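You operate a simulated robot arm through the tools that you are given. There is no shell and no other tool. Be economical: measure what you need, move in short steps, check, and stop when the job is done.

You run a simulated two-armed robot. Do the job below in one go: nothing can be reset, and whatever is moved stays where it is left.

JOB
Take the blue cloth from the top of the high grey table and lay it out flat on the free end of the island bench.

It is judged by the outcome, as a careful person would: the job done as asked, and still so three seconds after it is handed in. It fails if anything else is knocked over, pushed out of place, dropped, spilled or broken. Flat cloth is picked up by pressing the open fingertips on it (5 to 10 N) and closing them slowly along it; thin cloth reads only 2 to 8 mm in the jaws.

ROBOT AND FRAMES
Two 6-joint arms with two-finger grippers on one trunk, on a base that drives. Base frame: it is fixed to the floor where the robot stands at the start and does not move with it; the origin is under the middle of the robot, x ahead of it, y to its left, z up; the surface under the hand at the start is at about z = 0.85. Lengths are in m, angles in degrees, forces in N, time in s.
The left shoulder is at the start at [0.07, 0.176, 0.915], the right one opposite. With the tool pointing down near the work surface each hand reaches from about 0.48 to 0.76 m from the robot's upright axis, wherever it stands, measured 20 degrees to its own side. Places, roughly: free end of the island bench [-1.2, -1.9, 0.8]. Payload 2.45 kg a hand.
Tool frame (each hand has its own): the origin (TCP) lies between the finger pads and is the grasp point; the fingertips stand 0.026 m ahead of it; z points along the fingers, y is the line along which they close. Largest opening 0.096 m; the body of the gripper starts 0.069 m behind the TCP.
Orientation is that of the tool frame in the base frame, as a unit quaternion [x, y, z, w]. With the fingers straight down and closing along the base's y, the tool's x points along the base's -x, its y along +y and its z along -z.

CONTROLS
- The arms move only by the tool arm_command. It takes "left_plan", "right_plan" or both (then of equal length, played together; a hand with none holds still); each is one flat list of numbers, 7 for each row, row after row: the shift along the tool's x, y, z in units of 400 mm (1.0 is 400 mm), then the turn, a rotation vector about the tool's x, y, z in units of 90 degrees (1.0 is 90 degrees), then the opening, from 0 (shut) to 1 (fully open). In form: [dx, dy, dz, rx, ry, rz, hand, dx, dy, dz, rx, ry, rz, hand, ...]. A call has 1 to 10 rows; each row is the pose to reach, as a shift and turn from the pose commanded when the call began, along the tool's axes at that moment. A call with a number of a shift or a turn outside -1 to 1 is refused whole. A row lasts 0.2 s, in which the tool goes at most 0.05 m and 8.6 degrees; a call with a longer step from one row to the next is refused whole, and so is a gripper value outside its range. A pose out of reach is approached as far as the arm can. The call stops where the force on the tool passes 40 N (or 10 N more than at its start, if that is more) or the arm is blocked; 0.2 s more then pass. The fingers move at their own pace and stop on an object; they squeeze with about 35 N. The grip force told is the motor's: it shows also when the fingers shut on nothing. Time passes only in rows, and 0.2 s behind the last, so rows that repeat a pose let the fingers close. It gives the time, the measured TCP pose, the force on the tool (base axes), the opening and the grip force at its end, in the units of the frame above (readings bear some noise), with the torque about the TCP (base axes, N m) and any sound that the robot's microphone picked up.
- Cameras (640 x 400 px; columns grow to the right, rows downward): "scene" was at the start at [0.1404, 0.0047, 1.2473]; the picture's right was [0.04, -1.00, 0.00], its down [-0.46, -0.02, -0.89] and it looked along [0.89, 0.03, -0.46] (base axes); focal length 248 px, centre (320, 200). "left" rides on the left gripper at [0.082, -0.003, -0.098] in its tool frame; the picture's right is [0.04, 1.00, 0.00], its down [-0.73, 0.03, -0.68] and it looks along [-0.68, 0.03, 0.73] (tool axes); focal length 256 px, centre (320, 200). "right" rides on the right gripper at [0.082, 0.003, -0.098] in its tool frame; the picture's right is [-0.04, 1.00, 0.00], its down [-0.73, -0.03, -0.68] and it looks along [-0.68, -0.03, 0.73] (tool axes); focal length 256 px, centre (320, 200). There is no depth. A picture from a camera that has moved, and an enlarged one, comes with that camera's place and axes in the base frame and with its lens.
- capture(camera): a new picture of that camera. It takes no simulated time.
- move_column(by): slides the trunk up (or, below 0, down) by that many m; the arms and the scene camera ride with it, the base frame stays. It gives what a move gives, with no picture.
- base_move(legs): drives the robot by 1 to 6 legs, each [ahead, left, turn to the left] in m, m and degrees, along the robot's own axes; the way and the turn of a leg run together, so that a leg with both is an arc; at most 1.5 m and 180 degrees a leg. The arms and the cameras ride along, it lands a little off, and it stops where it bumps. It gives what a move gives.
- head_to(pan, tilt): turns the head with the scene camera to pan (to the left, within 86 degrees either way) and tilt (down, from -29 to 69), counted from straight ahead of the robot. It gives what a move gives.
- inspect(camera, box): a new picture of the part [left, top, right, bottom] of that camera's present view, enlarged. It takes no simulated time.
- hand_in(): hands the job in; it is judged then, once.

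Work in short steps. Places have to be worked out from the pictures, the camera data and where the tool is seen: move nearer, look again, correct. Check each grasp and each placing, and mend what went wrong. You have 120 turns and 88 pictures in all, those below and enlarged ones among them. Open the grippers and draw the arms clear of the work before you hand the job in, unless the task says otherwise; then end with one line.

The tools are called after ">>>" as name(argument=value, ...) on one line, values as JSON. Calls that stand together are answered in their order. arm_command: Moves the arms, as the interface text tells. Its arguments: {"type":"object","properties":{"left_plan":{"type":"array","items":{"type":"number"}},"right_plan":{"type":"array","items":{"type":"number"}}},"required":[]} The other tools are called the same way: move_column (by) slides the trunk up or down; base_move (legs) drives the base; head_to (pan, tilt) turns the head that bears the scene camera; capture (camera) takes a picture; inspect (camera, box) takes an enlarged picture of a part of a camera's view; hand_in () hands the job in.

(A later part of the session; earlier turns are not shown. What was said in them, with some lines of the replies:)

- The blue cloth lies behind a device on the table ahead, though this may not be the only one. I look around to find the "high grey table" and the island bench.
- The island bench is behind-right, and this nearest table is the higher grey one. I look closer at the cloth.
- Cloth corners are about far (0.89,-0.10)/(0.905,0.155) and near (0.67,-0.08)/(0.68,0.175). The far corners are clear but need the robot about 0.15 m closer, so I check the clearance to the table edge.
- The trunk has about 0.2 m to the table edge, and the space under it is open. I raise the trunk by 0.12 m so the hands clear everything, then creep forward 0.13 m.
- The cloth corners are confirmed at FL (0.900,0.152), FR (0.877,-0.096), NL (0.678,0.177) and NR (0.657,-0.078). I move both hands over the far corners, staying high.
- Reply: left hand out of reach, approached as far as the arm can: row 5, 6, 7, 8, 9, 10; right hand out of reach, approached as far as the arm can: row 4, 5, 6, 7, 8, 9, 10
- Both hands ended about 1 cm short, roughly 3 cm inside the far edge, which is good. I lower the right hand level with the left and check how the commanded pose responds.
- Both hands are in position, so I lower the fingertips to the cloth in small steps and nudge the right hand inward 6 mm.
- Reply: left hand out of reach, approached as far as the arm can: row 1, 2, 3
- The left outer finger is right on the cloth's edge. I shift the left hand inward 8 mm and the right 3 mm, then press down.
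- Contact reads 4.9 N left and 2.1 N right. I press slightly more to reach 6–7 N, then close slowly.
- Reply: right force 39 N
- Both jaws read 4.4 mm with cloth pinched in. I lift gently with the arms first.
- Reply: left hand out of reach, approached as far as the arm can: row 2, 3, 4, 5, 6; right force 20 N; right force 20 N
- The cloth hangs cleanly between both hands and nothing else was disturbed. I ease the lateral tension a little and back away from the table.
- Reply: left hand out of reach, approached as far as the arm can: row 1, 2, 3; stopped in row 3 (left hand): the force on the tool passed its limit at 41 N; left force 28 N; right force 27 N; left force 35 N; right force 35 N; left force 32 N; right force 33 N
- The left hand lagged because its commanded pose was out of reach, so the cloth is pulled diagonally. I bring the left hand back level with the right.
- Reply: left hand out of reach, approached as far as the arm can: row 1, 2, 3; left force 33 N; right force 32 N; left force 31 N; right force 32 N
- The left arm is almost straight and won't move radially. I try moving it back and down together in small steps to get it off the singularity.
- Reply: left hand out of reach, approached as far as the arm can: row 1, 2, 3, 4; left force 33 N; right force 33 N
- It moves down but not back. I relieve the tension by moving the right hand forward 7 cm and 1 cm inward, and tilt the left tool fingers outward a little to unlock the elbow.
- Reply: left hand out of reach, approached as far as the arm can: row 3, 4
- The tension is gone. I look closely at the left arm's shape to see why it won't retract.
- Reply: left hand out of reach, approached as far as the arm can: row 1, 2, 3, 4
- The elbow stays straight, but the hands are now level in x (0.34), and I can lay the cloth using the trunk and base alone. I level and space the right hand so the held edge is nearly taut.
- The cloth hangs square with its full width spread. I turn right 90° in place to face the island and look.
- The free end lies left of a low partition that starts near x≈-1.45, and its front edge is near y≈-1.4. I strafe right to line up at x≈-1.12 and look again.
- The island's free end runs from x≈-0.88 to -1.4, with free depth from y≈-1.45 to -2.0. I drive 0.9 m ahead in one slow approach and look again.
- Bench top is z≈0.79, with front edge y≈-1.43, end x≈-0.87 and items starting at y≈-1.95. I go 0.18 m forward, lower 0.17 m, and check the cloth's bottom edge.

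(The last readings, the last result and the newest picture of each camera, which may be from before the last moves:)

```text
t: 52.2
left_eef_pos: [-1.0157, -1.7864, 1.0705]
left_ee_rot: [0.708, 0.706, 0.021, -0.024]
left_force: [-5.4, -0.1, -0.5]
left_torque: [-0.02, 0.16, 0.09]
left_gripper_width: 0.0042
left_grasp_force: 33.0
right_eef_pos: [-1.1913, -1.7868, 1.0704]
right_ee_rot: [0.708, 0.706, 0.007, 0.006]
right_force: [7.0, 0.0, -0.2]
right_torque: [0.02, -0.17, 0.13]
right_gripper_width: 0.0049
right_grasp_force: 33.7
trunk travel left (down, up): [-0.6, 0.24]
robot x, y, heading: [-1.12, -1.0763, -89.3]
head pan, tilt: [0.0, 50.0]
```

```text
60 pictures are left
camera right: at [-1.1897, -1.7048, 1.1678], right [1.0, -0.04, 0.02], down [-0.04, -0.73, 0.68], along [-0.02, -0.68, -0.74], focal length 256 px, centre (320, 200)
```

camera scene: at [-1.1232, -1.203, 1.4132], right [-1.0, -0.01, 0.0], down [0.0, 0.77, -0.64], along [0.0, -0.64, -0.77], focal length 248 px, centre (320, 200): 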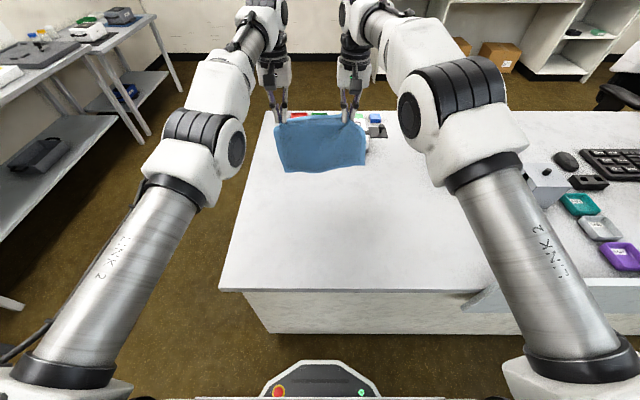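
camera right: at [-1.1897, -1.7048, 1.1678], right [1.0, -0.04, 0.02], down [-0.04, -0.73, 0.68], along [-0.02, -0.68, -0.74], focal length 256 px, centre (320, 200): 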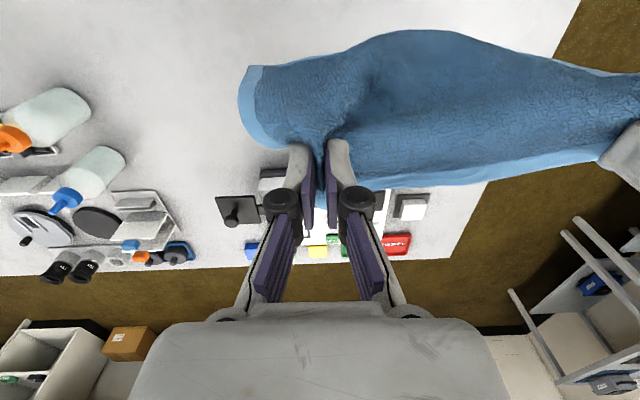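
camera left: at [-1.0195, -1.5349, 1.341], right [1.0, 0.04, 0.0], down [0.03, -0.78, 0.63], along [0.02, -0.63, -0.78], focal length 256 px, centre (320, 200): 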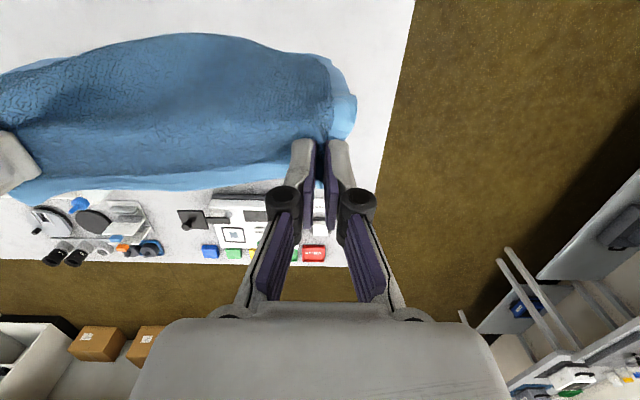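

The cloth's bottom edge is at z≈0.85, about 6 cm above the bench, and clear of the items. I lower it to touch and start alternating back and down steps.

>>> move_column(by=-0.06)

>>> base_move(legs=[[-0.025, 0, 0]])

>>> move_column(by=-0.025)

>>> base_move(legs=[[-0.025, 0, 0]])

>>> capture(camera="scene")

>>> capture(camera="left")

```text
t: 53.2
left_eef_pos: [-1.0164, -1.786, 1.0096]
left_ee_rot: [0.707, 0.706, 0.021, -0.025]
left_force: [-6.7, -0.5, 1.2]
left_torque: [-0.01, 0.19, 0.11]
left_gripper_width: 0.0044
left_grasp_force: 33.5
right_eef_pos: [-1.1925, -1.7867, 1.0117]
right_ee_rot: [0.708, 0.706, 0.007, 0.006]
right_force: [6.4, 0.2, -0.2]
right_torque: [0.04, -0.16, 0.12]
right_gripper_width: 0.0047
right_grasp_force: 33.0
trunk travel left (down, up): [-0.54, 0.3]
robot x, y, heading: [-1.1214, -1.0784, -89.6]
head pan, tilt: [0.0, 50.0]
```

```text
t: 54.0
left_eef_pos: [-1.0158, -1.7627, 1.0088]
left_ee_rot: [0.707, 0.706, 0.022, -0.025]
left_force: [-6.5, 0.0, -0.6]
left_torque: [0.0, 0.23, 0.15]
left_gripper_width: 0.0042
left_grasp_force: 32.7
right_eef_pos: [-1.1922, -1.7635, 1.0085]
right_ee_rot: [0.708, 0.706, 0.006, 0.005]
right_force: [6.8, 0.6, -0.8]
right_torque: [0.03, -0.19, 0.13]
right_gripper_width: 0.0048
right_grasp_force: 33.5
trunk travel left (down, up): [-0.54, 0.3]
robot x, y, heading: [-1.1226, -1.0531, -89.5]
head pan, tilt: [0.0, 50.0]
```

```text
t: 54.7
left_eef_pos: [-1.0144, -1.7609, 0.9848]
left_ee_rot: [0.708, 0.706, 0.021, -0.024]
left_force: [-5.9, -0.5, 0.0]
left_torque: [-0.03, 0.19, 0.1]
left_gripper_width: 0.0042
left_grasp_force: 33.3
right_eef_pos: [-1.1917, -1.7626, 0.9866]
right_ee_rot: [0.708, 0.706, 0.007, 0.006]
right_force: [7.0, 0.9, 0.1]
right_torque: [0.0, -0.21, 0.06]
right_gripper_width: 0.0048
right_grasp_force: 34.4
trunk travel left (down, up): [-0.515, 0.325]
robot x, y, heading: [-1.125, -1.0524, -89.5]
head pan, tilt: [0.0, 50.0]
```

```text
t: 55.5
left_eef_pos: [-1.0155, -1.7369, 0.9838]
left_ee_rot: [0.707, 0.706, 0.022, -0.025]
left_force: [-6.8, -0.4, -0.5]
left_torque: [-0.05, 0.18, 0.11]
left_gripper_width: 0.0044
left_grasp_force: 33.0
right_eef_pos: [-1.1916, -1.739, 0.9839]
right_ee_rot: [0.708, 0.706, 0.007, 0.005]
right_force: [6.4, 1.1, -1.0]
right_torque: [0.04, -0.16, 0.11]
right_gripper_width: 0.0046
right_grasp_force: 34.0
trunk travel left (down, up): [-0.515, 0.325]
robot x, y, heading: [-1.1216, -1.0244, -89.7]
head pan, tilt: [0.0, 50.0]
```

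```text
59 pictures are left
camera scene: at [-1.1234, -1.1555, 1.3279], right [-1.0, -0.01, 0.0], down [-0.01, 0.77, -0.64], along [0.0, -0.64, -0.77], focal length 248 px, centre (320, 200)
```

scene: 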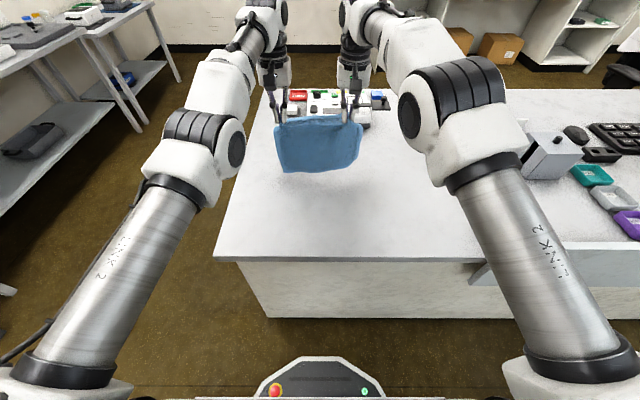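

```text
58 pictures are left
camera left: at [-1.0179, -1.6623, 1.0851], right [1.0, 0.04, 0.0], down [0.03, -0.78, 0.63], along [0.02, -0.63, -0.78], focal length 256 px, centre (320, 200)
```

left: 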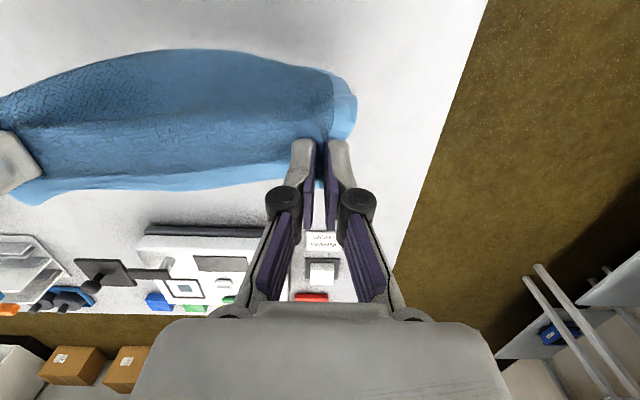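

The bottom edge is just reaching the bench at TCP z≈0.98. I'd like the cloth deeper on the bench, so I raise 3 cm, go forward 7 cm, then repeat the touch and lay-down.

>>> move_column(by=0.03)

>>> base_move(legs=[[0.07, 0, 0]])

>>> move_column(by=-0.035)

>>> base_move(legs=[[-0.02, 0, 0]])

>>> move_column(by=-0.02)

>>> base_move(legs=[[-0.025, 0, 0]])

>>> move_column(by=-0.025)

>>> capture(camera="scene")

>>> capture(camera="left")

```text
t: 56.3
left_eef_pos: [-1.0154, -1.7381, 1.0154]
left_ee_rot: [0.708, 0.706, 0.022, -0.025]
left_force: [-6.4, -0.9, -0.2]
left_torque: [-0.01, 0.2, 0.13]
left_gripper_width: 0.0043
left_grasp_force: 33.0
right_eef_pos: [-1.1921, -1.7382, 1.0142]
right_ee_rot: [0.708, 0.706, 0.007, 0.005]
right_force: [5.5, 0.6, 0.3]
right_torque: [0.05, -0.18, 0.08]
right_gripper_width: 0.0046
right_grasp_force: 32.9
trunk travel left (down, up): [-0.545, 0.295]
robot x, y, heading: [-1.1248, -1.0284, -89.8]
head pan, tilt: [0.0, 50.0]
```

```text
t: 57.3
left_eef_pos: [-1.0149, -1.8084, 1.0149]
left_ee_rot: [0.708, 0.706, 0.022, -0.025]
left_force: [-7.7, -0.6, -0.1]
left_torque: [0.01, 0.19, 0.12]
left_gripper_width: 0.004
left_grasp_force: 32.3
right_eef_pos: [-1.1908, -1.8092, 1.014]
right_ee_rot: [0.709, 0.705, 0.007, 0.005]
right_force: [6.5, 0.0, -0.1]
right_torque: [0.06, -0.21, 0.06]
right_gripper_width: 0.0046
right_grasp_force: 33.8
trunk travel left (down, up): [-0.545, 0.295]
robot x, y, heading: [-1.1187, -1.1, -89.6]
head pan, tilt: [0.0, 50.0]
```

```text
t: 58.1
left_eef_pos: [-1.0157, -1.807, 0.9795]
left_ee_rot: [0.707, 0.706, 0.02, -0.025]
left_force: [-6.2, -0.1, 0.2]
left_torque: [-0.05, 0.2, 0.1]
left_gripper_width: 0.0042
left_grasp_force: 33.0
right_eef_pos: [-1.1898, -1.8077, 0.9815]
right_ee_rot: [0.708, 0.707, 0.006, 0.005]
right_force: [5.9, -0.3, 0.7]
right_torque: [0.02, -0.16, 0.11]
right_gripper_width: 0.0041
right_grasp_force: 31.9
trunk travel left (down, up): [-0.51, 0.33]
robot x, y, heading: [-1.1225, -1.0974, -89.9]
head pan, tilt: [0.0, 50.0]
```

```text
t: 58.9
left_eef_pos: [-1.0148, -1.7897, 0.9784]
left_ee_rot: [0.707, 0.707, 0.022, -0.026]
left_force: [-6.4, -0.9, 0.0]
left_torque: [-0.01, 0.17, 0.11]
left_gripper_width: 0.0043
left_grasp_force: 33.2
right_eef_pos: [-1.1927, -1.7903, 0.978]
right_ee_rot: [0.708, 0.706, 0.007, 0.005]
right_force: [6.5, 0.3, -1.0]
right_torque: [0.05, -0.19, 0.12]
right_gripper_width: 0.0043
right_grasp_force: 33.6
trunk travel left (down, up): [-0.51, 0.33]
robot x, y, heading: [-1.1251, -1.0776, -89.6]
head pan, tilt: [0.0, 50.0]
```

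```text
t: 59.5
left_eef_pos: [-1.0149, -1.7869, 0.9604]
left_ee_rot: [0.707, 0.706, 0.021, -0.024]
left_force: [-5.6, 0.2, 0.0]
left_torque: [-0.03, 0.21, 0.12]
left_gripper_width: 0.0041
left_grasp_force: 33.3
right_eef_pos: [-1.1917, -1.7889, 0.9618]
right_ee_rot: [0.708, 0.706, 0.007, 0.006]
right_force: [5.5, 0.6, 0.7]
right_torque: [-0.01, -0.17, 0.09]
right_gripper_width: 0.0041
right_grasp_force: 32.5
trunk travel left (down, up): [-0.49, 0.35]
robot x, y, heading: [-1.1232, -1.0781, -89.6]
head pan, tilt: [0.0, 50.0]
```

```text
t: 60.4
left_eef_pos: [-1.0159, -1.7624, 0.958]
left_ee_rot: [0.707, 0.706, 0.023, -0.026]
left_force: [-5.5, -0.8, 0.3]
left_torque: [-0.03, 0.17, 0.13]
left_gripper_width: 0.0042
left_grasp_force: 33.2
right_eef_pos: [-1.192, -1.7629, 0.9597]
right_ee_rot: [0.708, 0.706, 0.007, 0.005]
right_force: [5.5, 0.1, -0.5]
right_torque: [0.06, -0.16, 0.1]
right_gripper_width: 0.0042
right_grasp_force: 32.4
trunk travel left (down, up): [-0.49, 0.35]
robot x, y, heading: [-1.1243, -1.0548, -89.3]
head pan, tilt: [0.0, 50.0]
```

```text
t: 61.1
left_eef_pos: [-1.0154, -1.7617, 0.9349]
left_ee_rot: [0.708, 0.706, 0.021, -0.025]
left_force: [-5.9, -1.0, 0.1]
left_torque: [-0.04, 0.13, 0.11]
left_gripper_width: 0.0043
left_grasp_force: 32.9
right_eef_pos: [-1.1905, -1.7626, 0.9343]
right_ee_rot: [0.707, 0.707, 0.006, 0.005]
right_force: [5.2, 0.1, 0.6]
right_torque: [0.01, -0.15, 0.08]
right_gripper_width: 0.0041
right_grasp_force: 32.6
trunk travel left (down, up): [-0.465, 0.375]
robot x, y, heading: [-1.1192, -1.0527, -89.7]
head pan, tilt: [0.0, 50.0]
```

```text
57 pictures are left
camera scene: at [-1.1233, -1.1787, 1.2783], right [-1.0, -0.01, 0.0], down [-0.01, 0.77, -0.64], along [0.0, -0.64, -0.77], focal length 248 px, centre (320, 200)
```

scene: 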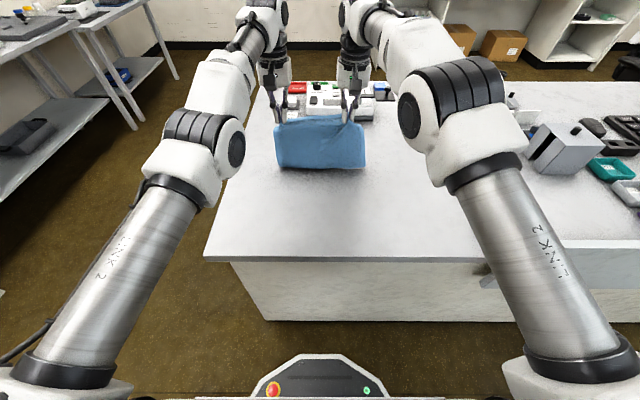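

```text
56 pictures are left
camera left: at [-1.0178, -1.686, 1.0363], right [1.0, 0.04, 0.0], down [0.03, -0.78, 0.63], along [0.02, -0.63, -0.78], focal length 256 px, centre (320, 200)
```

left: 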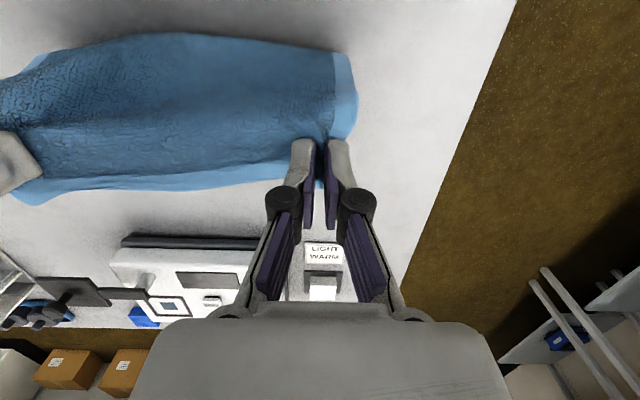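

The cloth now bellies toward the robot with its lower edge touching behind it, as wanted. I go back a bit more before lowering further.

>>> base_move(legs=[[-0.05, 0, 0]])

>>> capture(camera="left")

>>> inspect(camera="scene", box=[220, 70, 420, 220])

```text
t: 62.0
left_eef_pos: [-1.0169, -1.7123, 0.9358]
left_ee_rot: [0.707, 0.706, 0.022, -0.025]
left_force: [-5.6, -0.7, 1.3]
left_torque: [-0.07, 0.2, 0.13]
left_gripper_width: 0.0045
left_grasp_force: 32.8
right_eef_pos: [-1.193, -1.7125, 0.9356]
right_ee_rot: [0.709, 0.705, 0.006, 0.005]
right_force: [6.7, 1.2, -0.3]
right_torque: [0.01, -0.19, 0.1]
right_gripper_width: 0.0048
right_grasp_force: 33.4
trunk travel left (down, up): [-0.465, 0.375]
robot x, y, heading: [-1.1226, -1.0028, -89.6]
head pan, tilt: [0.0, 50.0]
```

```text
55 pictures are left
camera left: at [-1.0184, -1.6363, 1.0367], right [1.0, 0.04, 0.0], down [0.03, -0.78, 0.63], along [0.02, -0.63, -0.78], focal length 256 px, centre (320, 200)
```

left: 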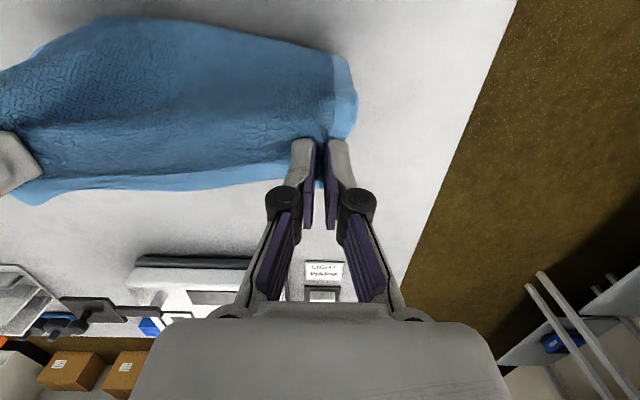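

```text
2.67 times, centred on (320, 145) of scene
camera zoom: at [-1.1236, -1.1288, 1.2783], right [-1.0, -0.01, 0.0], down [0.0, 0.77, -0.64], along [0.0, -0.64, -0.77], focal length 663 px, centre (320, 347)
```

zoom: 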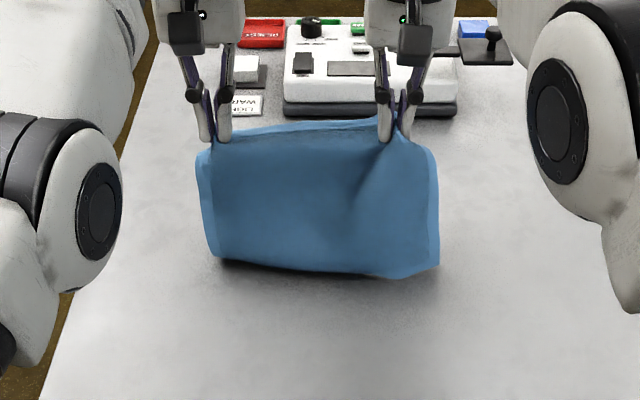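

It lies as intended: the belly is toward me and the free edge trails to the far side. I continue back and down in steps.

>>> move_column(by=-0.025)

>>> base_move(legs=[[-0.03, 0, 0]])

>>> move_column(by=-0.025)

>>> base_move(legs=[[-0.03, 0, 0]])

>>> capture(camera="left")

>>> inspect(camera="scene", box=[220, 70, 420, 220])

```text
t: 62.7
left_eef_pos: [-1.0164, -1.7123, 0.9095]
left_ee_rot: [0.708, 0.706, 0.021, -0.024]
left_force: [-4.7, -0.2, -0.3]
left_torque: [-0.05, 0.19, 0.11]
left_gripper_width: 0.0043
left_grasp_force: 33.1
right_eef_pos: [-1.1918, -1.7135, 0.9104]
right_ee_rot: [0.709, 0.706, 0.007, 0.005]
right_force: [4.8, 0.3, 0.0]
right_torque: [-0.02, -0.18, 0.09]
right_gripper_width: 0.0047
right_grasp_force: 33.9
trunk travel left (down, up): [-0.44, 0.4]
robot x, y, heading: [-1.1257, -1.0027, -89.5]
head pan, tilt: [0.0, 50.0]
```

```text
t: 63.5
left_eef_pos: [-1.0162, -1.6831, 0.9098]
left_ee_rot: [0.707, 0.706, 0.02, -0.024]
left_force: [-5.8, -0.8, 0.7]
left_torque: [-0.06, 0.16, 0.13]
left_gripper_width: 0.0041
left_grasp_force: 33.6
right_eef_pos: [-1.1929, -1.6845, 0.91]
right_ee_rot: [0.708, 0.706, 0.006, 0.006]
right_force: [5.4, 0.7, 0.9]
right_torque: [-0.02, -0.21, 0.11]
right_gripper_width: 0.0041
right_grasp_force: 33.3
trunk travel left (down, up): [-0.44, 0.4]
robot x, y, heading: [-1.1212, -0.974, -89.8]
head pan, tilt: [0.0, 50.0]
```

```text
t: 64.2
left_eef_pos: [-1.0153, -1.6838, 0.8852]
left_ee_rot: [0.708, 0.706, 0.02, -0.025]
left_force: [-5.9, -1.3, -0.2]
left_torque: [0.01, 0.14, 0.11]
left_gripper_width: 0.0042
left_grasp_force: 33.3
right_eef_pos: [-1.192, -1.6839, 0.886]
right_ee_rot: [0.708, 0.706, 0.007, 0.006]
right_force: [5.3, 0.9, 0.2]
right_torque: [0.01, -0.17, 0.1]
right_gripper_width: 0.0039
right_grasp_force: 33.2
trunk travel left (down, up): [-0.415, 0.425]
robot x, y, heading: [-1.1251, -0.9718, -89.6]
head pan, tilt: [0.0, 50.0]
```

```text
t: 65.1
left_eef_pos: [-1.0167, -1.6526, 0.8852]
left_ee_rot: [0.708, 0.706, 0.021, -0.024]
left_force: [-5.9, 0.3, 1.0]
left_torque: [-0.06, 0.16, 0.12]
left_gripper_width: 0.0044
left_grasp_force: 33.3
right_eef_pos: [-1.1922, -1.6532, 0.8854]
right_ee_rot: [0.709, 0.705, 0.007, 0.005]
right_force: [6.7, 1.3, -0.1]
right_torque: [0.0, -0.16, 0.07]
right_gripper_width: 0.0041
right_grasp_force: 33.7
trunk travel left (down, up): [-0.415, 0.425]
robot x, y, heading: [-1.1189, -0.9414, -89.6]
head pan, tilt: [0.0, 50.0]
```

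```text
53 pictures are left
camera left: at [-1.0191, -1.5768, 0.9867], right [1.0, 0.04, 0.0], down [0.03, -0.78, 0.63], along [0.02, -0.63, -0.78], focal length 256 px, centre (320, 200)
```

left: 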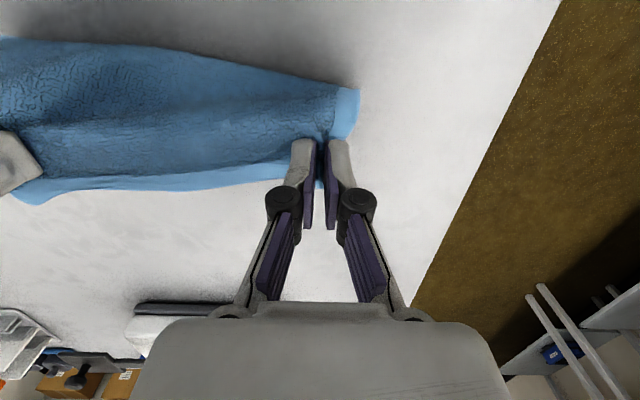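

```text
2.67 times, centred on (320, 145) of scene
camera zoom: at [-1.124, -1.0694, 1.2283], right [-1.0, -0.01, 0.0], down [0.0, 0.77, -0.64], along [0.0, -0.64, -0.77], focal length 663 px, centre (320, 347)
```

zoom: 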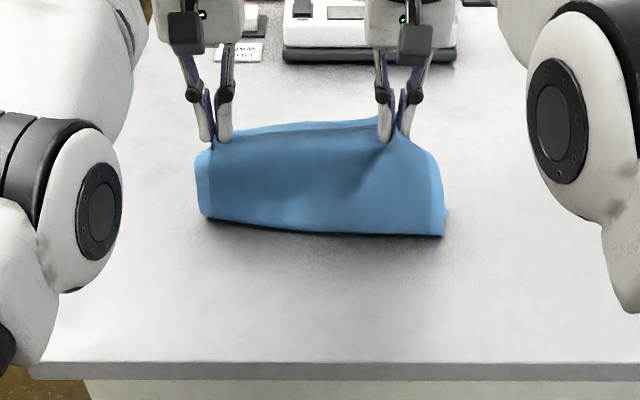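

The hem is dragging along instead of staying put, with a belly about 6 cm toward me. I try pulling straight back at constant height to see if friction unrolls it.

>>> base_move(legs=[[-0.06, 0, 0]])

>>> inspect(camera="scene", box=[220, 70, 420, 220])

```text
t: 66.0
left_eef_pos: [-1.0164, -1.5935, 0.8859]
left_ee_rot: [0.707, 0.706, 0.02, -0.025]
left_force: [-5.3, -0.1, 0.0]
left_torque: [-0.08, 0.13, 0.12]
left_gripper_width: 0.0042
left_grasp_force: 33.5
right_eef_pos: [-1.192, -1.5944, 0.8868]
right_ee_rot: [0.708, 0.706, 0.006, 0.006]
right_force: [6.5, 1.2, 0.7]
right_torque: [-0.02, -0.13, 0.09]
right_gripper_width: 0.0047
right_grasp_force: 33.8
trunk travel left (down, up): [-0.415, 0.425]
robot x, y, heading: [-1.1225, -0.883, -89.5]
head pan, tilt: [0.0, 50.0]
```

```text
2.67 times, centred on (320, 145) of scene
camera zoom: at [-1.1242, -1.0096, 1.2284], right [-1.0, -0.01, 0.0], down [-0.01, 0.77, -0.64], along [0.0, -0.64, -0.77], focal length 663 px, centre (320, 347)
```

zoom: 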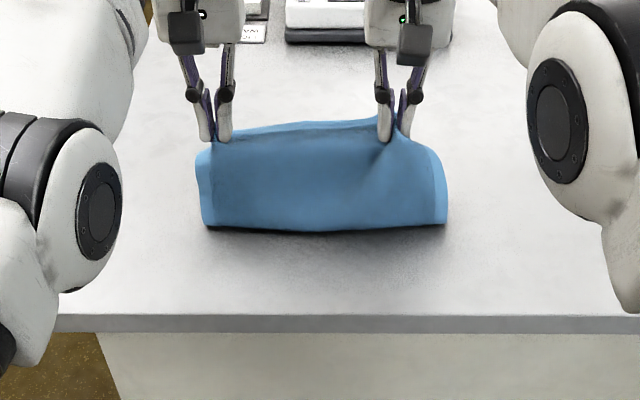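

The cloth just slides without unrolling. Better idea: hang it in front of the bench edge and pull it forward over the edge, so its own weight keeps it flat. I raise, back out past the edge, and lower there.

>>> move_column(by=0.2)

>>> base_move(legs=[[-0.26, 0, -0.4]])

>>> move_column(by=-0.22)

>>> capture(camera="scene")

>>> capture(camera="right")

```text
t: 68.2
left_eef_pos: [-1.0162, -1.5953, 1.0844]
left_ee_rot: [0.707, 0.707, 0.02, -0.025]
left_force: [-6.3, -1.6, 0.1]
left_torque: [-0.01, 0.13, 0.12]
left_gripper_width: 0.0044
left_grasp_force: 32.8
right_eef_pos: [-1.1914, -1.5954, 1.0843]
right_ee_rot: [0.707, 0.707, 0.007, 0.006]
right_force: [6.0, 0.5, -0.8]
right_torque: [0.02, -0.22, 0.03]
right_gripper_width: 0.0049
right_grasp_force: 33.6
trunk travel left (down, up): [-0.615, 0.225]
robot x, y, heading: [-1.1261, -0.8842, -89.7]
head pan, tilt: [0.0, 50.0]
```

```text
t: 70.1
left_eef_pos: [-1.0209, -1.3321, 1.0842]
left_ee_rot: [0.709, 0.704, 0.021, -0.025]
left_force: [-5.9, -0.4, 0.2]
left_torque: [-0.02, 0.2, 0.11]
left_gripper_width: 0.0044
left_grasp_force: 33.1
right_eef_pos: [-1.1963, -1.3315, 1.0842]
right_ee_rot: [0.71, 0.704, 0.007, 0.007]
right_force: [4.6, 1.6, -0.2]
right_torque: [0.0, -0.22, 0.07]
right_gripper_width: 0.0041
right_grasp_force: 33.7
trunk travel left (down, up): [-0.615, 0.225]
robot x, y, heading: [-1.1262, -0.6224, -89.9]
head pan, tilt: [0.0, 50.0]
```

```text
t: 72.4
left_eef_pos: [-1.0215, -1.3296, 0.8655]
left_ee_rot: [0.709, 0.705, 0.021, -0.025]
left_force: [-6.2, 0.6, 0.1]
left_torque: [-0.04, 0.14, 0.15]
left_gripper_width: 0.0042
left_grasp_force: 33.2
right_eef_pos: [-1.1969, -1.3306, 0.8654]
right_ee_rot: [0.71, 0.704, 0.007, 0.006]
right_force: [5.4, 1.1, 0.5]
right_torque: [0.0, -0.16, 0.07]
right_gripper_width: 0.0044
right_grasp_force: 33.5
trunk travel left (down, up): [-0.395, 0.445]
robot x, y, heading: [-1.1258, -0.6189, -89.9]
head pan, tilt: [0.0, 50.0]
```

```text
50 pictures are left
camera scene: at [-1.126, -0.7467, 1.2083], right [-1.0, 0.0, 0.0], down [0.0, 0.77, -0.64], along [0.0, -0.64, -0.77], focal length 248 px, centre (320, 200)
```

scene: 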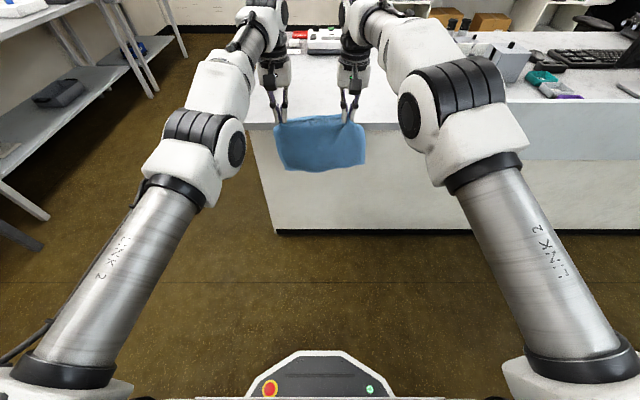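

```text
49 pictures are left
camera right: at [-1.1941, -1.2482, 0.9625], right [1.0, -0.05, 0.02], down [-0.05, -0.73, 0.68], along [-0.02, -0.68, -0.74], focal length 256 px, centre (320, 200)
```

right: 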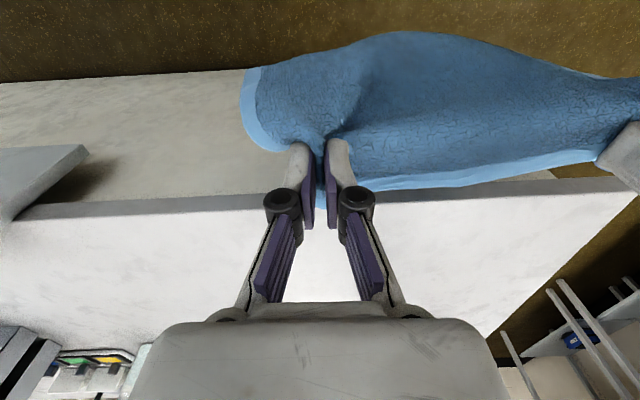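

The cloth hangs in front of the bench edge (y≈-1.41), with fingertips 5 cm above the top. I go forward so the tips pass over the edge, then lower carefully.

>>> base_move(legs=[[0.13, 0, 0]])

>>> move_column(by=-0.03)

>>> move_column(by=-0.008)

>>> inspect(camera="scene", box=[200, 60, 440, 240])

>>> capture(camera="left")

```text
t: 73.7
left_eef_pos: [-1.0192, -1.464, 0.8642]
left_ee_rot: [0.708, 0.705, 0.021, -0.026]
left_force: [-6.1, 0.2, -0.7]
left_torque: [0.0, 0.15, 0.11]
left_gripper_width: 0.0042
left_grasp_force: 33.4
right_eef_pos: [-1.1939, -1.4636, 0.8648]
right_ee_rot: [0.709, 0.706, 0.008, 0.006]
right_force: [5.3, 0.0, -0.9]
right_torque: [0.06, -0.15, 0.06]
right_gripper_width: 0.0046
right_grasp_force: 32.6
trunk travel left (down, up): [-0.395, 0.445]
robot x, y, heading: [-1.1253, -0.7572, -89.9]
head pan, tilt: [0.0, 50.0]
```

```text
t: 74.5
left_eef_pos: [-1.0193, -1.4632, 0.8359]
left_ee_rot: [0.709, 0.705, 0.02, -0.026]
left_force: [-4.4, 0.1, 0.3]
left_torque: [-0.04, 0.15, 0.09]
left_gripper_width: 0.0042
left_grasp_force: 33.5
right_eef_pos: [-1.1931, -1.4619, 0.8351]
right_ee_rot: [0.708, 0.707, 0.007, 0.006]
right_force: [5.8, 0.9, -0.4]
right_torque: [-0.02, -0.13, 0.07]
right_gripper_width: 0.004
right_grasp_force: 32.3
trunk travel left (down, up): [-0.365, 0.475]
robot x, y, heading: [-1.1279, -0.753, -89.9]
head pan, tilt: [0.0, 50.0]
```

```text
t: 75.0
left_eef_pos: [-1.0185, -1.4626, 0.8266]
left_ee_rot: [0.708, 0.705, 0.021, -0.025]
left_force: [-5.3, 0.0, 0.3]
left_torque: [-0.01, 0.09, 0.07]
left_gripper_width: 0.0043
left_grasp_force: 33.5
right_eef_pos: [-1.1932, -1.4631, 0.8279]
right_ee_rot: [0.709, 0.705, 0.008, 0.007]
right_force: [4.9, 1.5, -0.3]
right_torque: [0.02, -0.15, 0.07]
right_gripper_width: 0.0044
right_grasp_force: 34.2
trunk travel left (down, up): [-0.357, 0.483]
robot x, y, heading: [-1.1238, -0.7561, -89.7]
head pan, tilt: [0.0, 50.0]
```

```text
2.22 times, centred on (320, 150) of scene
camera zoom: at [-1.1252, -0.8788, 1.1702], right [-1.0, 0.0, 0.0], down [0.0, 0.77, -0.64], along [0.0, -0.64, -0.77], focal length 552 px, centre (320, 311)
```

zoom: 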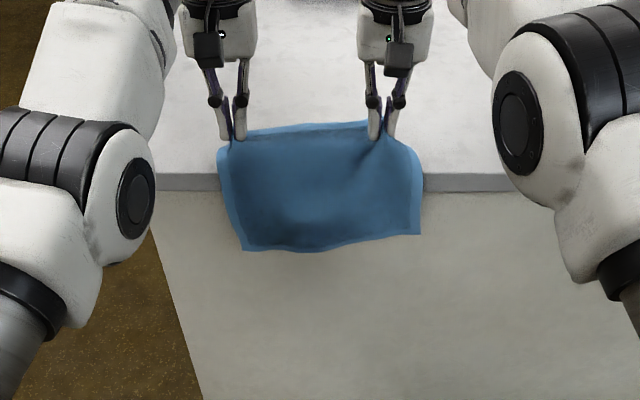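

```text
47 pictures are left
camera left: at [-1.021, -1.3861, 0.9282], right [1.0, 0.04, 0.0], down [0.03, -0.78, 0.63], along [0.02, -0.63, -0.78], focal length 256 px, centre (320, 200)
```

left: 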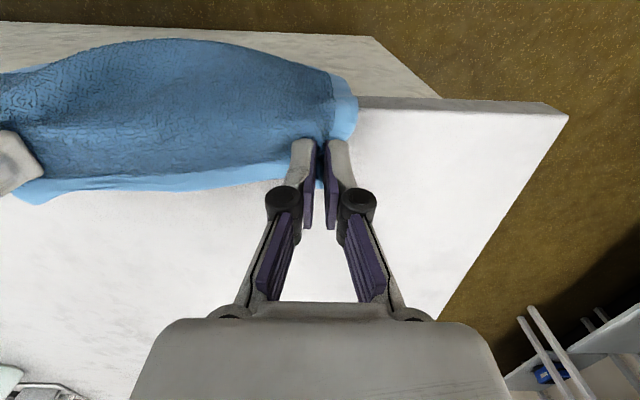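

It drapes nicely over the edge. I lower 7 mm more and then draw the cloth forward onto the bench.

>>> move_column(by=-0.007)

>>> base_move(legs=[[0.15, 0, 0]])

>>> inspect(camera="scene", box=[200, 60, 440, 240])

>>> capture(camera="left")

```text
t: 75.6
left_eef_pos: [-1.0197, -1.4618, 0.8205]
left_ee_rot: [0.709, 0.704, 0.02, -0.025]
left_force: [-5.2, 0.1, 0.5]
left_torque: [-0.05, 0.13, 0.09]
left_gripper_width: 0.0042
left_grasp_force: 33.3
right_eef_pos: [-1.1937, -1.4631, 0.8206]
right_ee_rot: [0.709, 0.705, 0.007, 0.006]
right_force: [6.2, 0.9, 0.3]
right_torque: [0.0, -0.2, 0.11]
right_gripper_width: 0.0041
right_grasp_force: 33.6
trunk travel left (down, up): [-0.35, 0.49]
robot x, y, heading: [-1.123, -0.7523, -89.9]
head pan, tilt: [0.0, 50.0]
```

```text
t: 77.0
left_eef_pos: [-1.0196, -1.6144, 0.8189]
left_ee_rot: [0.708, 0.705, 0.021, -0.026]
left_force: [-5.1, -1.3, 0.4]
left_torque: [0.02, 0.16, 0.13]
left_gripper_width: 0.0041
left_grasp_force: 32.9
right_eef_pos: [-1.1933, -1.6139, 0.8189]
right_ee_rot: [0.709, 0.705, 0.008, 0.006]
right_force: [5.8, 0.3, -0.1]
right_torque: [0.07, -0.16, 0.06]
right_gripper_width: 0.0045
right_grasp_force: 34.2
trunk travel left (down, up): [-0.35, 0.49]
robot x, y, heading: [-1.1251, -0.9042, -89.7]
head pan, tilt: [0.0, 50.0]
```

```text
2.22 times, centred on (320, 150) of scene
camera zoom: at [-1.1248, -1.0308, 1.163], right [-1.0, 0.0, 0.0], down [0.0, 0.77, -0.64], along [0.0, -0.64, -0.77], focal length 552 px, centre (320, 311)
```

zoom: 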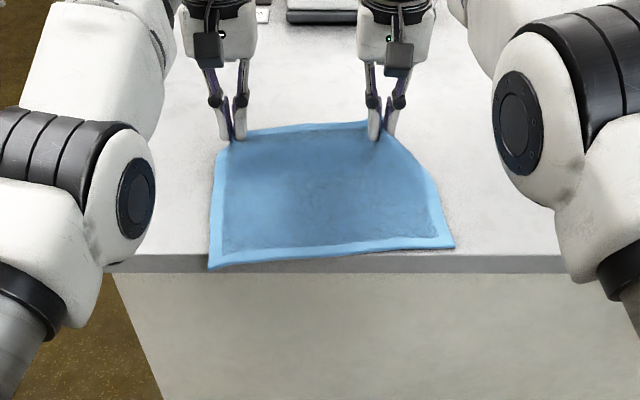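

```text
45 pictures are left
camera left: at [-1.0211, -1.5379, 0.9201], right [1.0, 0.03, 0.0], down [0.03, -0.78, 0.63], along [0.02, -0.63, -0.78], focal length 256 px, centre (320, 200)
```

left: 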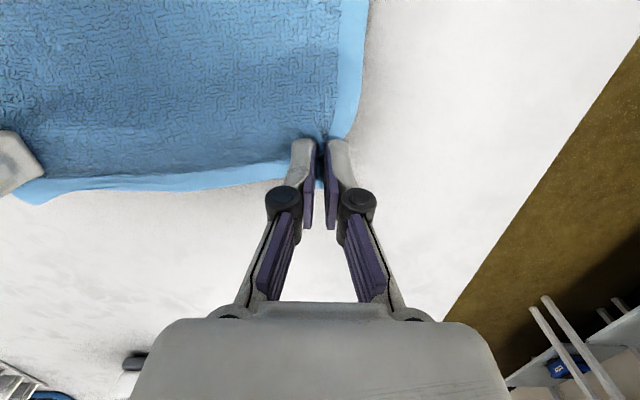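

It works: the cloth is nearly flat on the bench. I draw it 0.16 m further in, then lower until contact.

>>> base_move(legs=[[0.16, 0, 0]])

>>> move_column(by=-0.006)

>>> inspect(camera="scene", box=[200, 60, 440, 240])

```text
t: 78.4
left_eef_pos: [-1.019, -1.7749, 0.8196]
left_ee_rot: [0.708, 0.705, 0.021, -0.026]
left_force: [-5.4, -0.8, 0.7]
left_torque: [0.03, 0.18, 0.12]
left_gripper_width: 0.0044
left_grasp_force: 33.1
right_eef_pos: [-1.1934, -1.7743, 0.8191]
right_ee_rot: [0.709, 0.705, 0.008, 0.004]
right_force: [4.9, 0.6, 0.2]
right_torque: [0.05, -0.17, 0.06]
right_gripper_width: 0.0039
right_grasp_force: 32.7
trunk travel left (down, up): [-0.35, 0.49]
robot x, y, heading: [-1.1187, -1.0659, -89.8]
head pan, tilt: [0.0, 50.0]
```

```text
t: 78.9
left_eef_pos: [-1.0196, -1.7728, 0.814]
left_ee_rot: [0.709, 0.705, 0.021, -0.025]
left_force: [-3.6, -0.5, -0.9]
left_torque: [0.0, 0.17, 0.13]
left_gripper_width: 0.0044
left_grasp_force: 33.0
right_eef_pos: [-1.1937, -1.7749, 0.8136]
right_ee_rot: [0.709, 0.705, 0.007, 0.005]
right_force: [4.4, 1.2, 0.3]
right_torque: [0.0, -0.14, 0.05]
right_gripper_width: 0.0045
right_grasp_force: 32.3
trunk travel left (down, up): [-0.344, 0.496]
robot x, y, heading: [-1.127, -1.062, -90.1]
head pan, tilt: [0.0, 50.0]
```

```text
2.22 times, centred on (320, 150) of scene
camera zoom: at [-1.1242, -1.1897, 1.1572], right [-1.0, 0.0, 0.0], down [0.0, 0.77, -0.64], along [0.0, -0.64, -0.77], focal length 552 px, centre (320, 311)
```

zoom: 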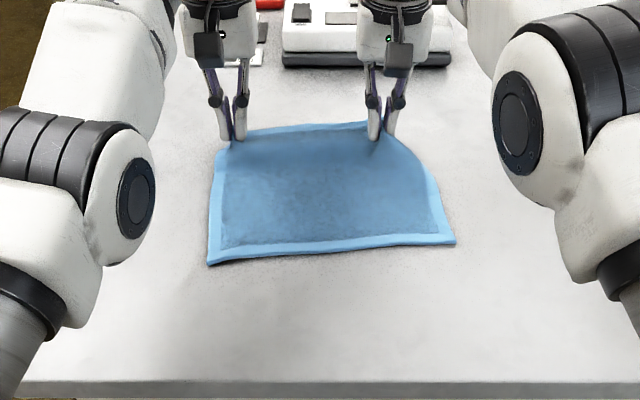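

The cloth is on the bench, square and flat except at the two pinches. I lower until the tips just touch.

>>> move_column(by=-0.005)

>>> move_column(by=-0.004)

>>> move_column(by=-0.003)

```text
t: 79.5
left_eef_pos: [-1.0181, -1.7722, 0.808]
left_ee_rot: [0.709, 0.704, 0.021, -0.025]
left_force: [-4.8, -0.1, 0.0]
left_torque: [0.01, 0.15, 0.11]
left_gripper_width: 0.0042
left_grasp_force: 33.1
right_eef_pos: [-1.1933, -1.7738, 0.8087]
right_ee_rot: [0.709, 0.705, 0.007, 0.006]
right_force: [3.9, 1.4, 0.6]
right_torque: [0.03, -0.14, 0.05]
right_gripper_width: 0.0038
right_grasp_force: 32.1
trunk travel left (down, up): [-0.339, 0.501]
robot x, y, heading: [-1.1233, -1.0608, -89.8]
head pan, tilt: [0.0, 50.0]
```

```text
t: 80.0
left_eef_pos: [-1.0185, -1.7742, 0.804]
left_ee_rot: [0.708, 0.705, 0.021, -0.025]
left_force: [-4.3, 0.0, -0.3]
left_torque: [-0.01, 0.19, 0.1]
left_gripper_width: 0.0044
left_grasp_force: 33.5
right_eef_pos: [-1.1936, -1.7729, 0.8051]
right_ee_rot: [0.709, 0.705, 0.007, 0.006]
right_force: [6.0, 0.6, 0.3]
right_torque: [0.0, -0.16, 0.07]
right_gripper_width: 0.0037
right_grasp_force: 31.6
trunk travel left (down, up): [-0.335, 0.505]
robot x, y, heading: [-1.1229, -1.0633, -89.8]
head pan, tilt: [0.0, 50.0]
```

```text
t: 80.5
left_eef_pos: [-1.0188, -1.7729, 0.8022]
left_ee_rot: [0.709, 0.705, 0.021, -0.025]
left_force: [-5.0, -1.1, 0.5]
left_torque: [0.03, 0.12, 0.11]
left_gripper_width: 0.0042
left_grasp_force: 33.0
right_eef_pos: [-1.1946, -1.7733, 0.8026]
right_ee_rot: [0.709, 0.705, 0.007, 0.006]
right_force: [5.3, 0.2, -0.8]
right_torque: [0.03, -0.15, 0.05]
right_gripper_width: 0.0049
right_grasp_force: 34.4
trunk travel left (down, up): [-0.332, 0.508]
robot x, y, heading: [-1.1238, -1.0628, -89.4]
head pan, tilt: [0.0, 50.0]
```

There is still no contact at tip height 0.776, so I continue down in small steps.

>>> move_column(by=-0.004)

>>> move_column(by=-0.004)

>>> capture(camera="left")

```text
t: 81.1
left_eef_pos: [-1.0177, -1.7733, 0.7975]
left_ee_rot: [0.708, 0.706, 0.02, -0.026]
left_force: [-4.8, -1.3, 0.3]
left_torque: [0.04, 0.14, 0.11]
left_gripper_width: 0.0045
left_grasp_force: 33.1
right_eef_pos: [-1.1927, -1.7735, 0.7974]
right_ee_rot: [0.709, 0.705, 0.007, 0.006]
right_force: [3.5, 0.3, -0.1]
right_torque: [0.01, -0.16, 0.05]
right_gripper_width: 0.0051
right_grasp_force: 35.2
trunk travel left (down, up): [-0.328, 0.512]
robot x, y, heading: [-1.1257, -1.0677, -89.6]
head pan, tilt: [0.0, 50.0]
```

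```text
t: 81.6
left_eef_pos: [-1.018, -1.7729, 0.7937]
left_ee_rot: [0.709, 0.704, 0.02, -0.026]
left_force: [-4.2, -0.9, 0.4]
left_torque: [-0.03, 0.18, 0.09]
left_gripper_width: 0.0043
left_grasp_force: 33.3
right_eef_pos: [-1.1943, -1.7734, 0.7949]
right_ee_rot: [0.709, 0.705, 0.007, 0.006]
right_force: [5.2, 0.5, 1.2]
right_torque: [0.03, -0.13, 0.06]
right_gripper_width: 0.0044
right_grasp_force: 33.9
trunk travel left (down, up): [-0.324, 0.516]
robot x, y, heading: [-1.1181, -1.0627, -89.8]
head pan, tilt: [0.0, 50.0]
```

```text
43 pictures are left
camera left: at [-1.0205, -1.697, 0.8951], right [1.0, 0.03, 0.0], down [0.03, -0.78, 0.63], along [0.02, -0.63, -0.78], focal length 256 px, centre (320, 200)
```

left: 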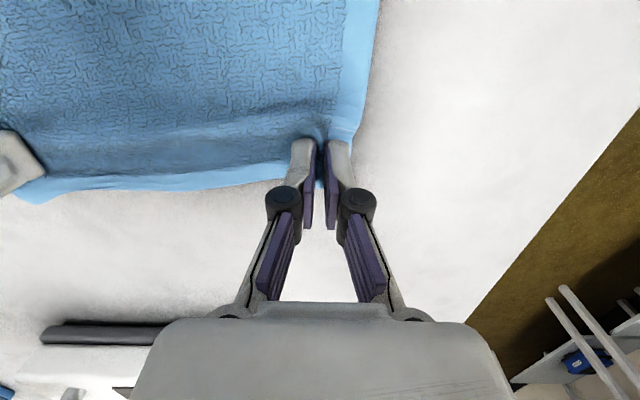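

It's close but not touching yet, so I go down in 4 mm steps.

>>> move_column(by=-0.004)

>>> move_column(by=-0.004)

```text
t: 82.1
left_eef_pos: [-1.0187, -1.7731, 0.7907]
left_ee_rot: [0.708, 0.705, 0.02, -0.025]
left_force: [-4.4, -0.7, 2.8]
left_torque: [-0.02, 0.11, 0.11]
left_gripper_width: 0.0042
left_grasp_force: 33.2
right_eef_pos: [-1.1932, -1.7721, 0.7906]
right_ee_rot: [0.709, 0.705, 0.008, 0.006]
right_force: [5.2, 0.1, 4.6]
right_torque: [0.04, -0.15, 0.06]
right_gripper_width: 0.0044
right_grasp_force: 33.3
trunk travel left (down, up): [-0.32, 0.52]
robot x, y, heading: [-1.1222, -1.0676, -89.6]
head pan, tilt: [0.0, 50.0]
```

```text
t: 82.7
left_eef_pos: [-1.0197, -1.7714, 0.7885]
left_ee_rot: [0.708, 0.705, 0.018, -0.023]
left_force: [-4.5, -3.8, 14.0]
left_torque: [-0.18, 0.14, 0.11]
left_gripper_width: 0.0042
left_grasp_force: 32.8
right_eef_pos: [-1.1942, -1.7723, 0.7887]
right_ee_rot: [0.708, 0.706, 0.006, 0.009]
right_force: [4.3, -3.5, 16.3]
right_torque: [-0.04, -0.07, 0.11]
right_gripper_width: 0.0044
right_grasp_force: 33.4
trunk travel left (down, up): [-0.316, 0.524]
robot x, y, heading: [-1.1251, -1.0615, -89.6]
head pan, tilt: [0.0, 50.0]
```

Contact is found, with the bench at z≈0.764. I ease up 2 mm and open the fingers slowly so they spread the pinched folds back out.

>>> move_column(by=0.003)

>>> arm_command(left_plan=[0, 0, 0, 0, 0, 0, 0.08, 0, 0, 0, 0, 0, 0, 0.16, 0, 0, 0, 0, 0, 0, 0.24, 0, 0, 0, 0, 0, 0, 0.32, 0, 0, 0, 0, 0, 0, 0.4, 0, 0, 0, 0, 0, 0, 0.48, 0, 0, 0, 0, 0, 0, 0.52], right_plan=[0, 0, 0, 0, 0, 0, 0.08, 0, 0, 0, 0, 0, 0, 0.16, 0, 0, 0, 0, 0, 0, 0.24, 0, 0, 0, 0, 0, 0, 0.32, 0, 0, 0, 0, 0, 0, 0.4, 0, 0, 0, 0, 0, 0, 0.48, 0, 0, 0, 0, 0, 0, 0.52])

>>> capture(camera="left")

>>> capture(camera="right")

```text
t: 83.2
left_eef_pos: [-1.0184, -1.7717, 0.7886]
left_ee_rot: [0.709, 0.705, 0.02, -0.026]
left_force: [-4.2, -0.4, 7.7]
left_torque: [-0.04, 0.14, 0.1]
left_gripper_width: 0.0043
left_grasp_force: 33.5
right_eef_pos: [-1.1938, -1.7715, 0.7905]
right_ee_rot: [0.709, 0.705, 0.008, 0.006]
right_force: [4.2, -1.0, 10.6]
right_torque: [-0.03, -0.08, 0.04]
right_gripper_width: 0.0044
right_grasp_force: 32.9
trunk travel left (down, up): [-0.319, 0.521]
robot x, y, heading: [-1.1228, -1.0629, -89.8]
head pan, tilt: [0.0, 50.0]
```

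```text
t: 84.8
left_eef_pos: [-1.0195, -1.7731, 0.7897]
left_ee_rot: [0.708, 0.705, 0.02, -0.025]
left_force: [1.1, 0.3, 0.6]
left_torque: [0.0, -0.02, 0.02]
left_gripper_width: 0.0486
left_grasp_force: 0.2
right_eef_pos: [-1.1924, -1.7732, 0.7897]
right_ee_rot: [0.709, 0.705, 0.008, 0.007]
right_force: [0.2, -0.6, 2.3]
right_torque: [0.03, 0.0, -0.02]
right_gripper_width: 0.0506
right_grasp_force: 0.0
trunk travel left (down, up): [-0.319, 0.521]
robot x, y, heading: [-1.1227, -1.0619, -90.0]
head pan, tilt: [0.0, 50.0]
```

```text
42 pictures are left
camera left: at [-1.0203, -1.6969, 0.89], right [1.0, 0.03, 0.0], down [0.03, -0.78, 0.63], along [0.02, -0.63, -0.78], focal length 256 px, centre (320, 200)
```

left: 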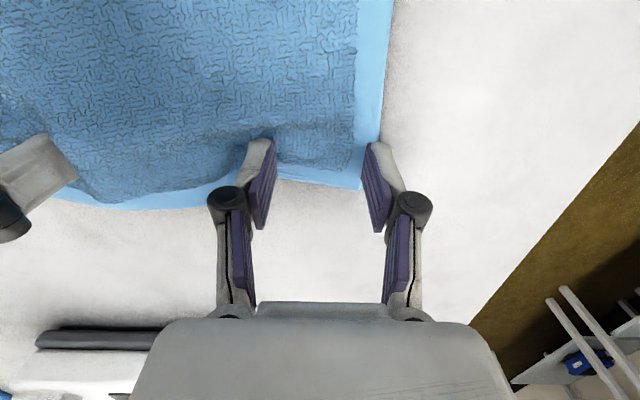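

```text
41 pictures are left
camera right: at [-1.1912, -1.6911, 0.8863], right [1.0, -0.05, 0.02], down [-0.05, -0.73, 0.68], along [-0.02, -0.68, -0.74], focal length 256 px, centre (320, 200)
```

right: 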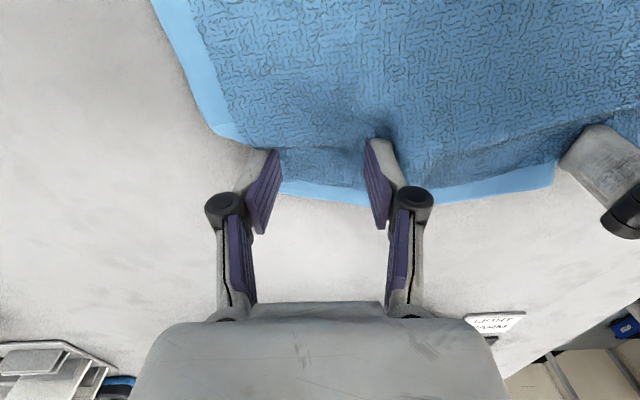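

The cloth was released and spread out. I raise the trunk straight up and view the result.

>>> move_column(by=0.03)

>>> move_column(by=0.25)

>>> capture(camera="left")

>>> capture(camera="right")

>>> inspect(camera="scene", box=[200, 100, 440, 280])

```text
t: 85.5
left_eef_pos: [-1.0181, -1.7738, 0.818]
left_ee_rot: [0.708, 0.705, 0.021, -0.026]
left_force: [0.6, -0.4, 0.2]
left_torque: [0.0, 0.02, 0.04]
left_gripper_width: 0.0498
left_grasp_force: 0.0
right_eef_pos: [-1.1933, -1.7738, 0.8186]
right_ee_rot: [0.708, 0.706, 0.008, 0.006]
right_force: [-0.9, -0.7, 0.5]
right_torque: [0.01, 0.03, -0.01]
right_gripper_width: 0.0498
right_grasp_force: 0.2
trunk travel left (down, up): [-0.349, 0.491]
robot x, y, heading: [-1.1234, -1.0682, -89.8]
head pan, tilt: [0.0, 50.0]
```

```text
t: 88.1
left_eef_pos: [-1.0185, -1.7726, 1.0681]
left_ee_rot: [0.709, 0.705, 0.02, -0.026]
left_force: [-0.5, -0.5, 0.2]
left_torque: [-0.02, 0.0, -0.02]
left_gripper_width: 0.0498
left_grasp_force: 0.1
right_eef_pos: [-1.1938, -1.774, 1.0676]
right_ee_rot: [0.709, 0.705, 0.008, 0.005]
right_force: [-0.3, -0.5, -0.2]
right_torque: [-0.02, -0.02, -0.01]
right_gripper_width: 0.05
right_grasp_force: 0.1
trunk travel left (down, up): [-0.599, 0.241]
robot x, y, heading: [-1.1258, -1.0616, -89.7]
head pan, tilt: [0.0, 50.0]
```

```text
40 pictures are left
camera left: at [-1.0204, -1.6975, 1.1698], right [1.0, 0.03, 0.0], down [0.03, -0.78, 0.63], along [0.02, -0.63, -0.78], focal length 256 px, centre (320, 200)
```

left: 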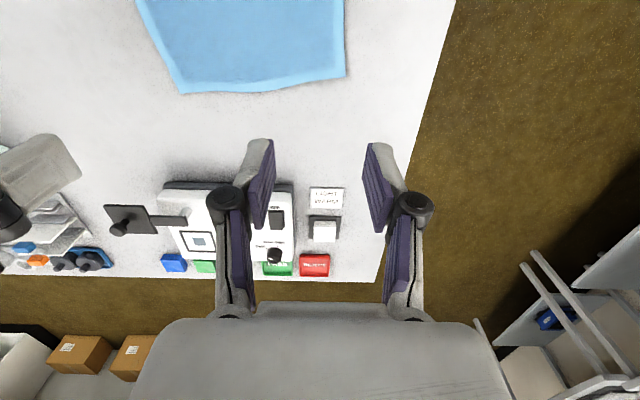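

```text
39 pictures are left
camera right: at [-1.1914, -1.6917, 1.166], right [1.0, -0.05, 0.02], down [-0.05, -0.74, 0.68], along [-0.02, -0.68, -0.74], focal length 256 px, centre (320, 200)
```

right: 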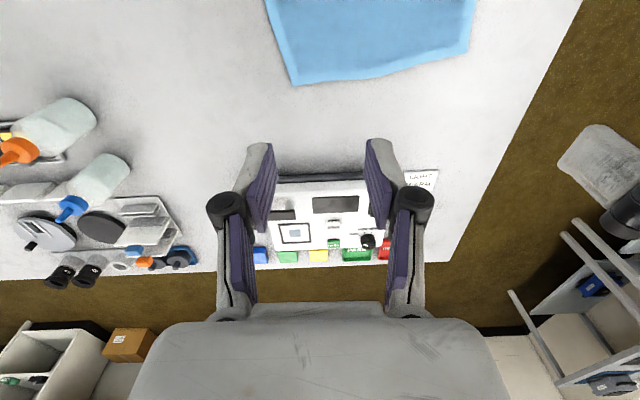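

```text
2.22 times, centred on (320, 190) of scene
camera zoom: at [-1.1242, -1.1902, 1.4121], right [-1.0, 0.0, 0.0], down [0.0, 0.77, -0.64], along [0.0, -0.64, -0.77], focal length 552 px, centre (320, 222)
```

zoom: 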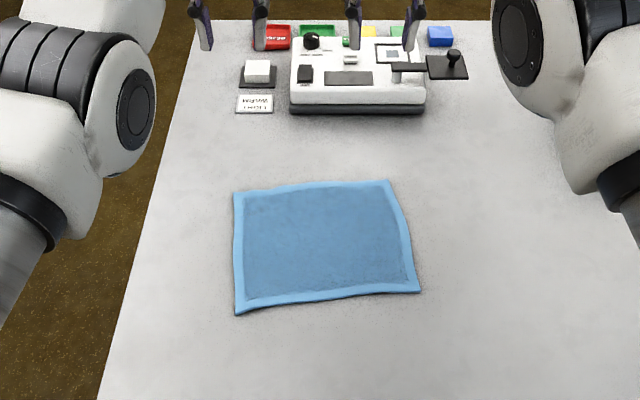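

The cloth lies fully flat on the free end of the bench, clear of all items. I back the robot away with the grippers open for a final check.

>>> base_move(legs=[[-0.5, 0, 0]])

>>> capture(camera="scene")

```text
t: 91.0
left_eef_pos: [-1.0204, -1.2755, 1.0683]
left_ee_rot: [0.71, 0.704, 0.02, -0.025]
left_force: [0.1, 0.7, 0.2]
left_torque: [0.01, -0.05, 0.01]
left_gripper_width: 0.0497
left_grasp_force: 0.1
right_eef_pos: [-1.1969, -1.2741, 1.0686]
right_ee_rot: [0.71, 0.704, 0.008, 0.005]
right_force: [0.8, 0.5, -0.2]
right_torque: [0.01, 0.0, -0.01]
right_gripper_width: 0.0497
right_grasp_force: 0.1
trunk travel left (down, up): [-0.599, 0.241]
robot x, y, heading: [-1.1246, -0.5638, -89.9]
head pan, tilt: [0.0, 50.0]
```

```text
37 pictures are left
camera scene: at [-1.1256, -0.691, 1.4122], right [-1.0, 0.0, 0.0], down [0.0, 0.77, -0.64], along [0.0, -0.64, -0.77], focal length 248 px, centre (320, 200)
```

scene: 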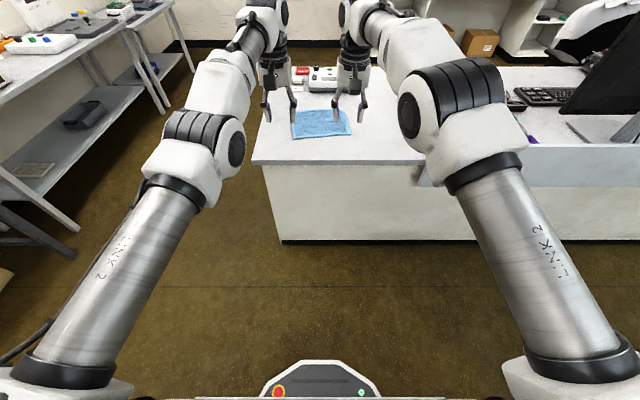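

The cloth is flat on the bench, the arms are clear of it and the grippers are open. I hand the job in.

>>> hand_in()

```text
The job is handed in.
```

The blue cloth from the high grey table now lies flat on the free end of the island bench, nothing else was seen to move, and the job is handed in.
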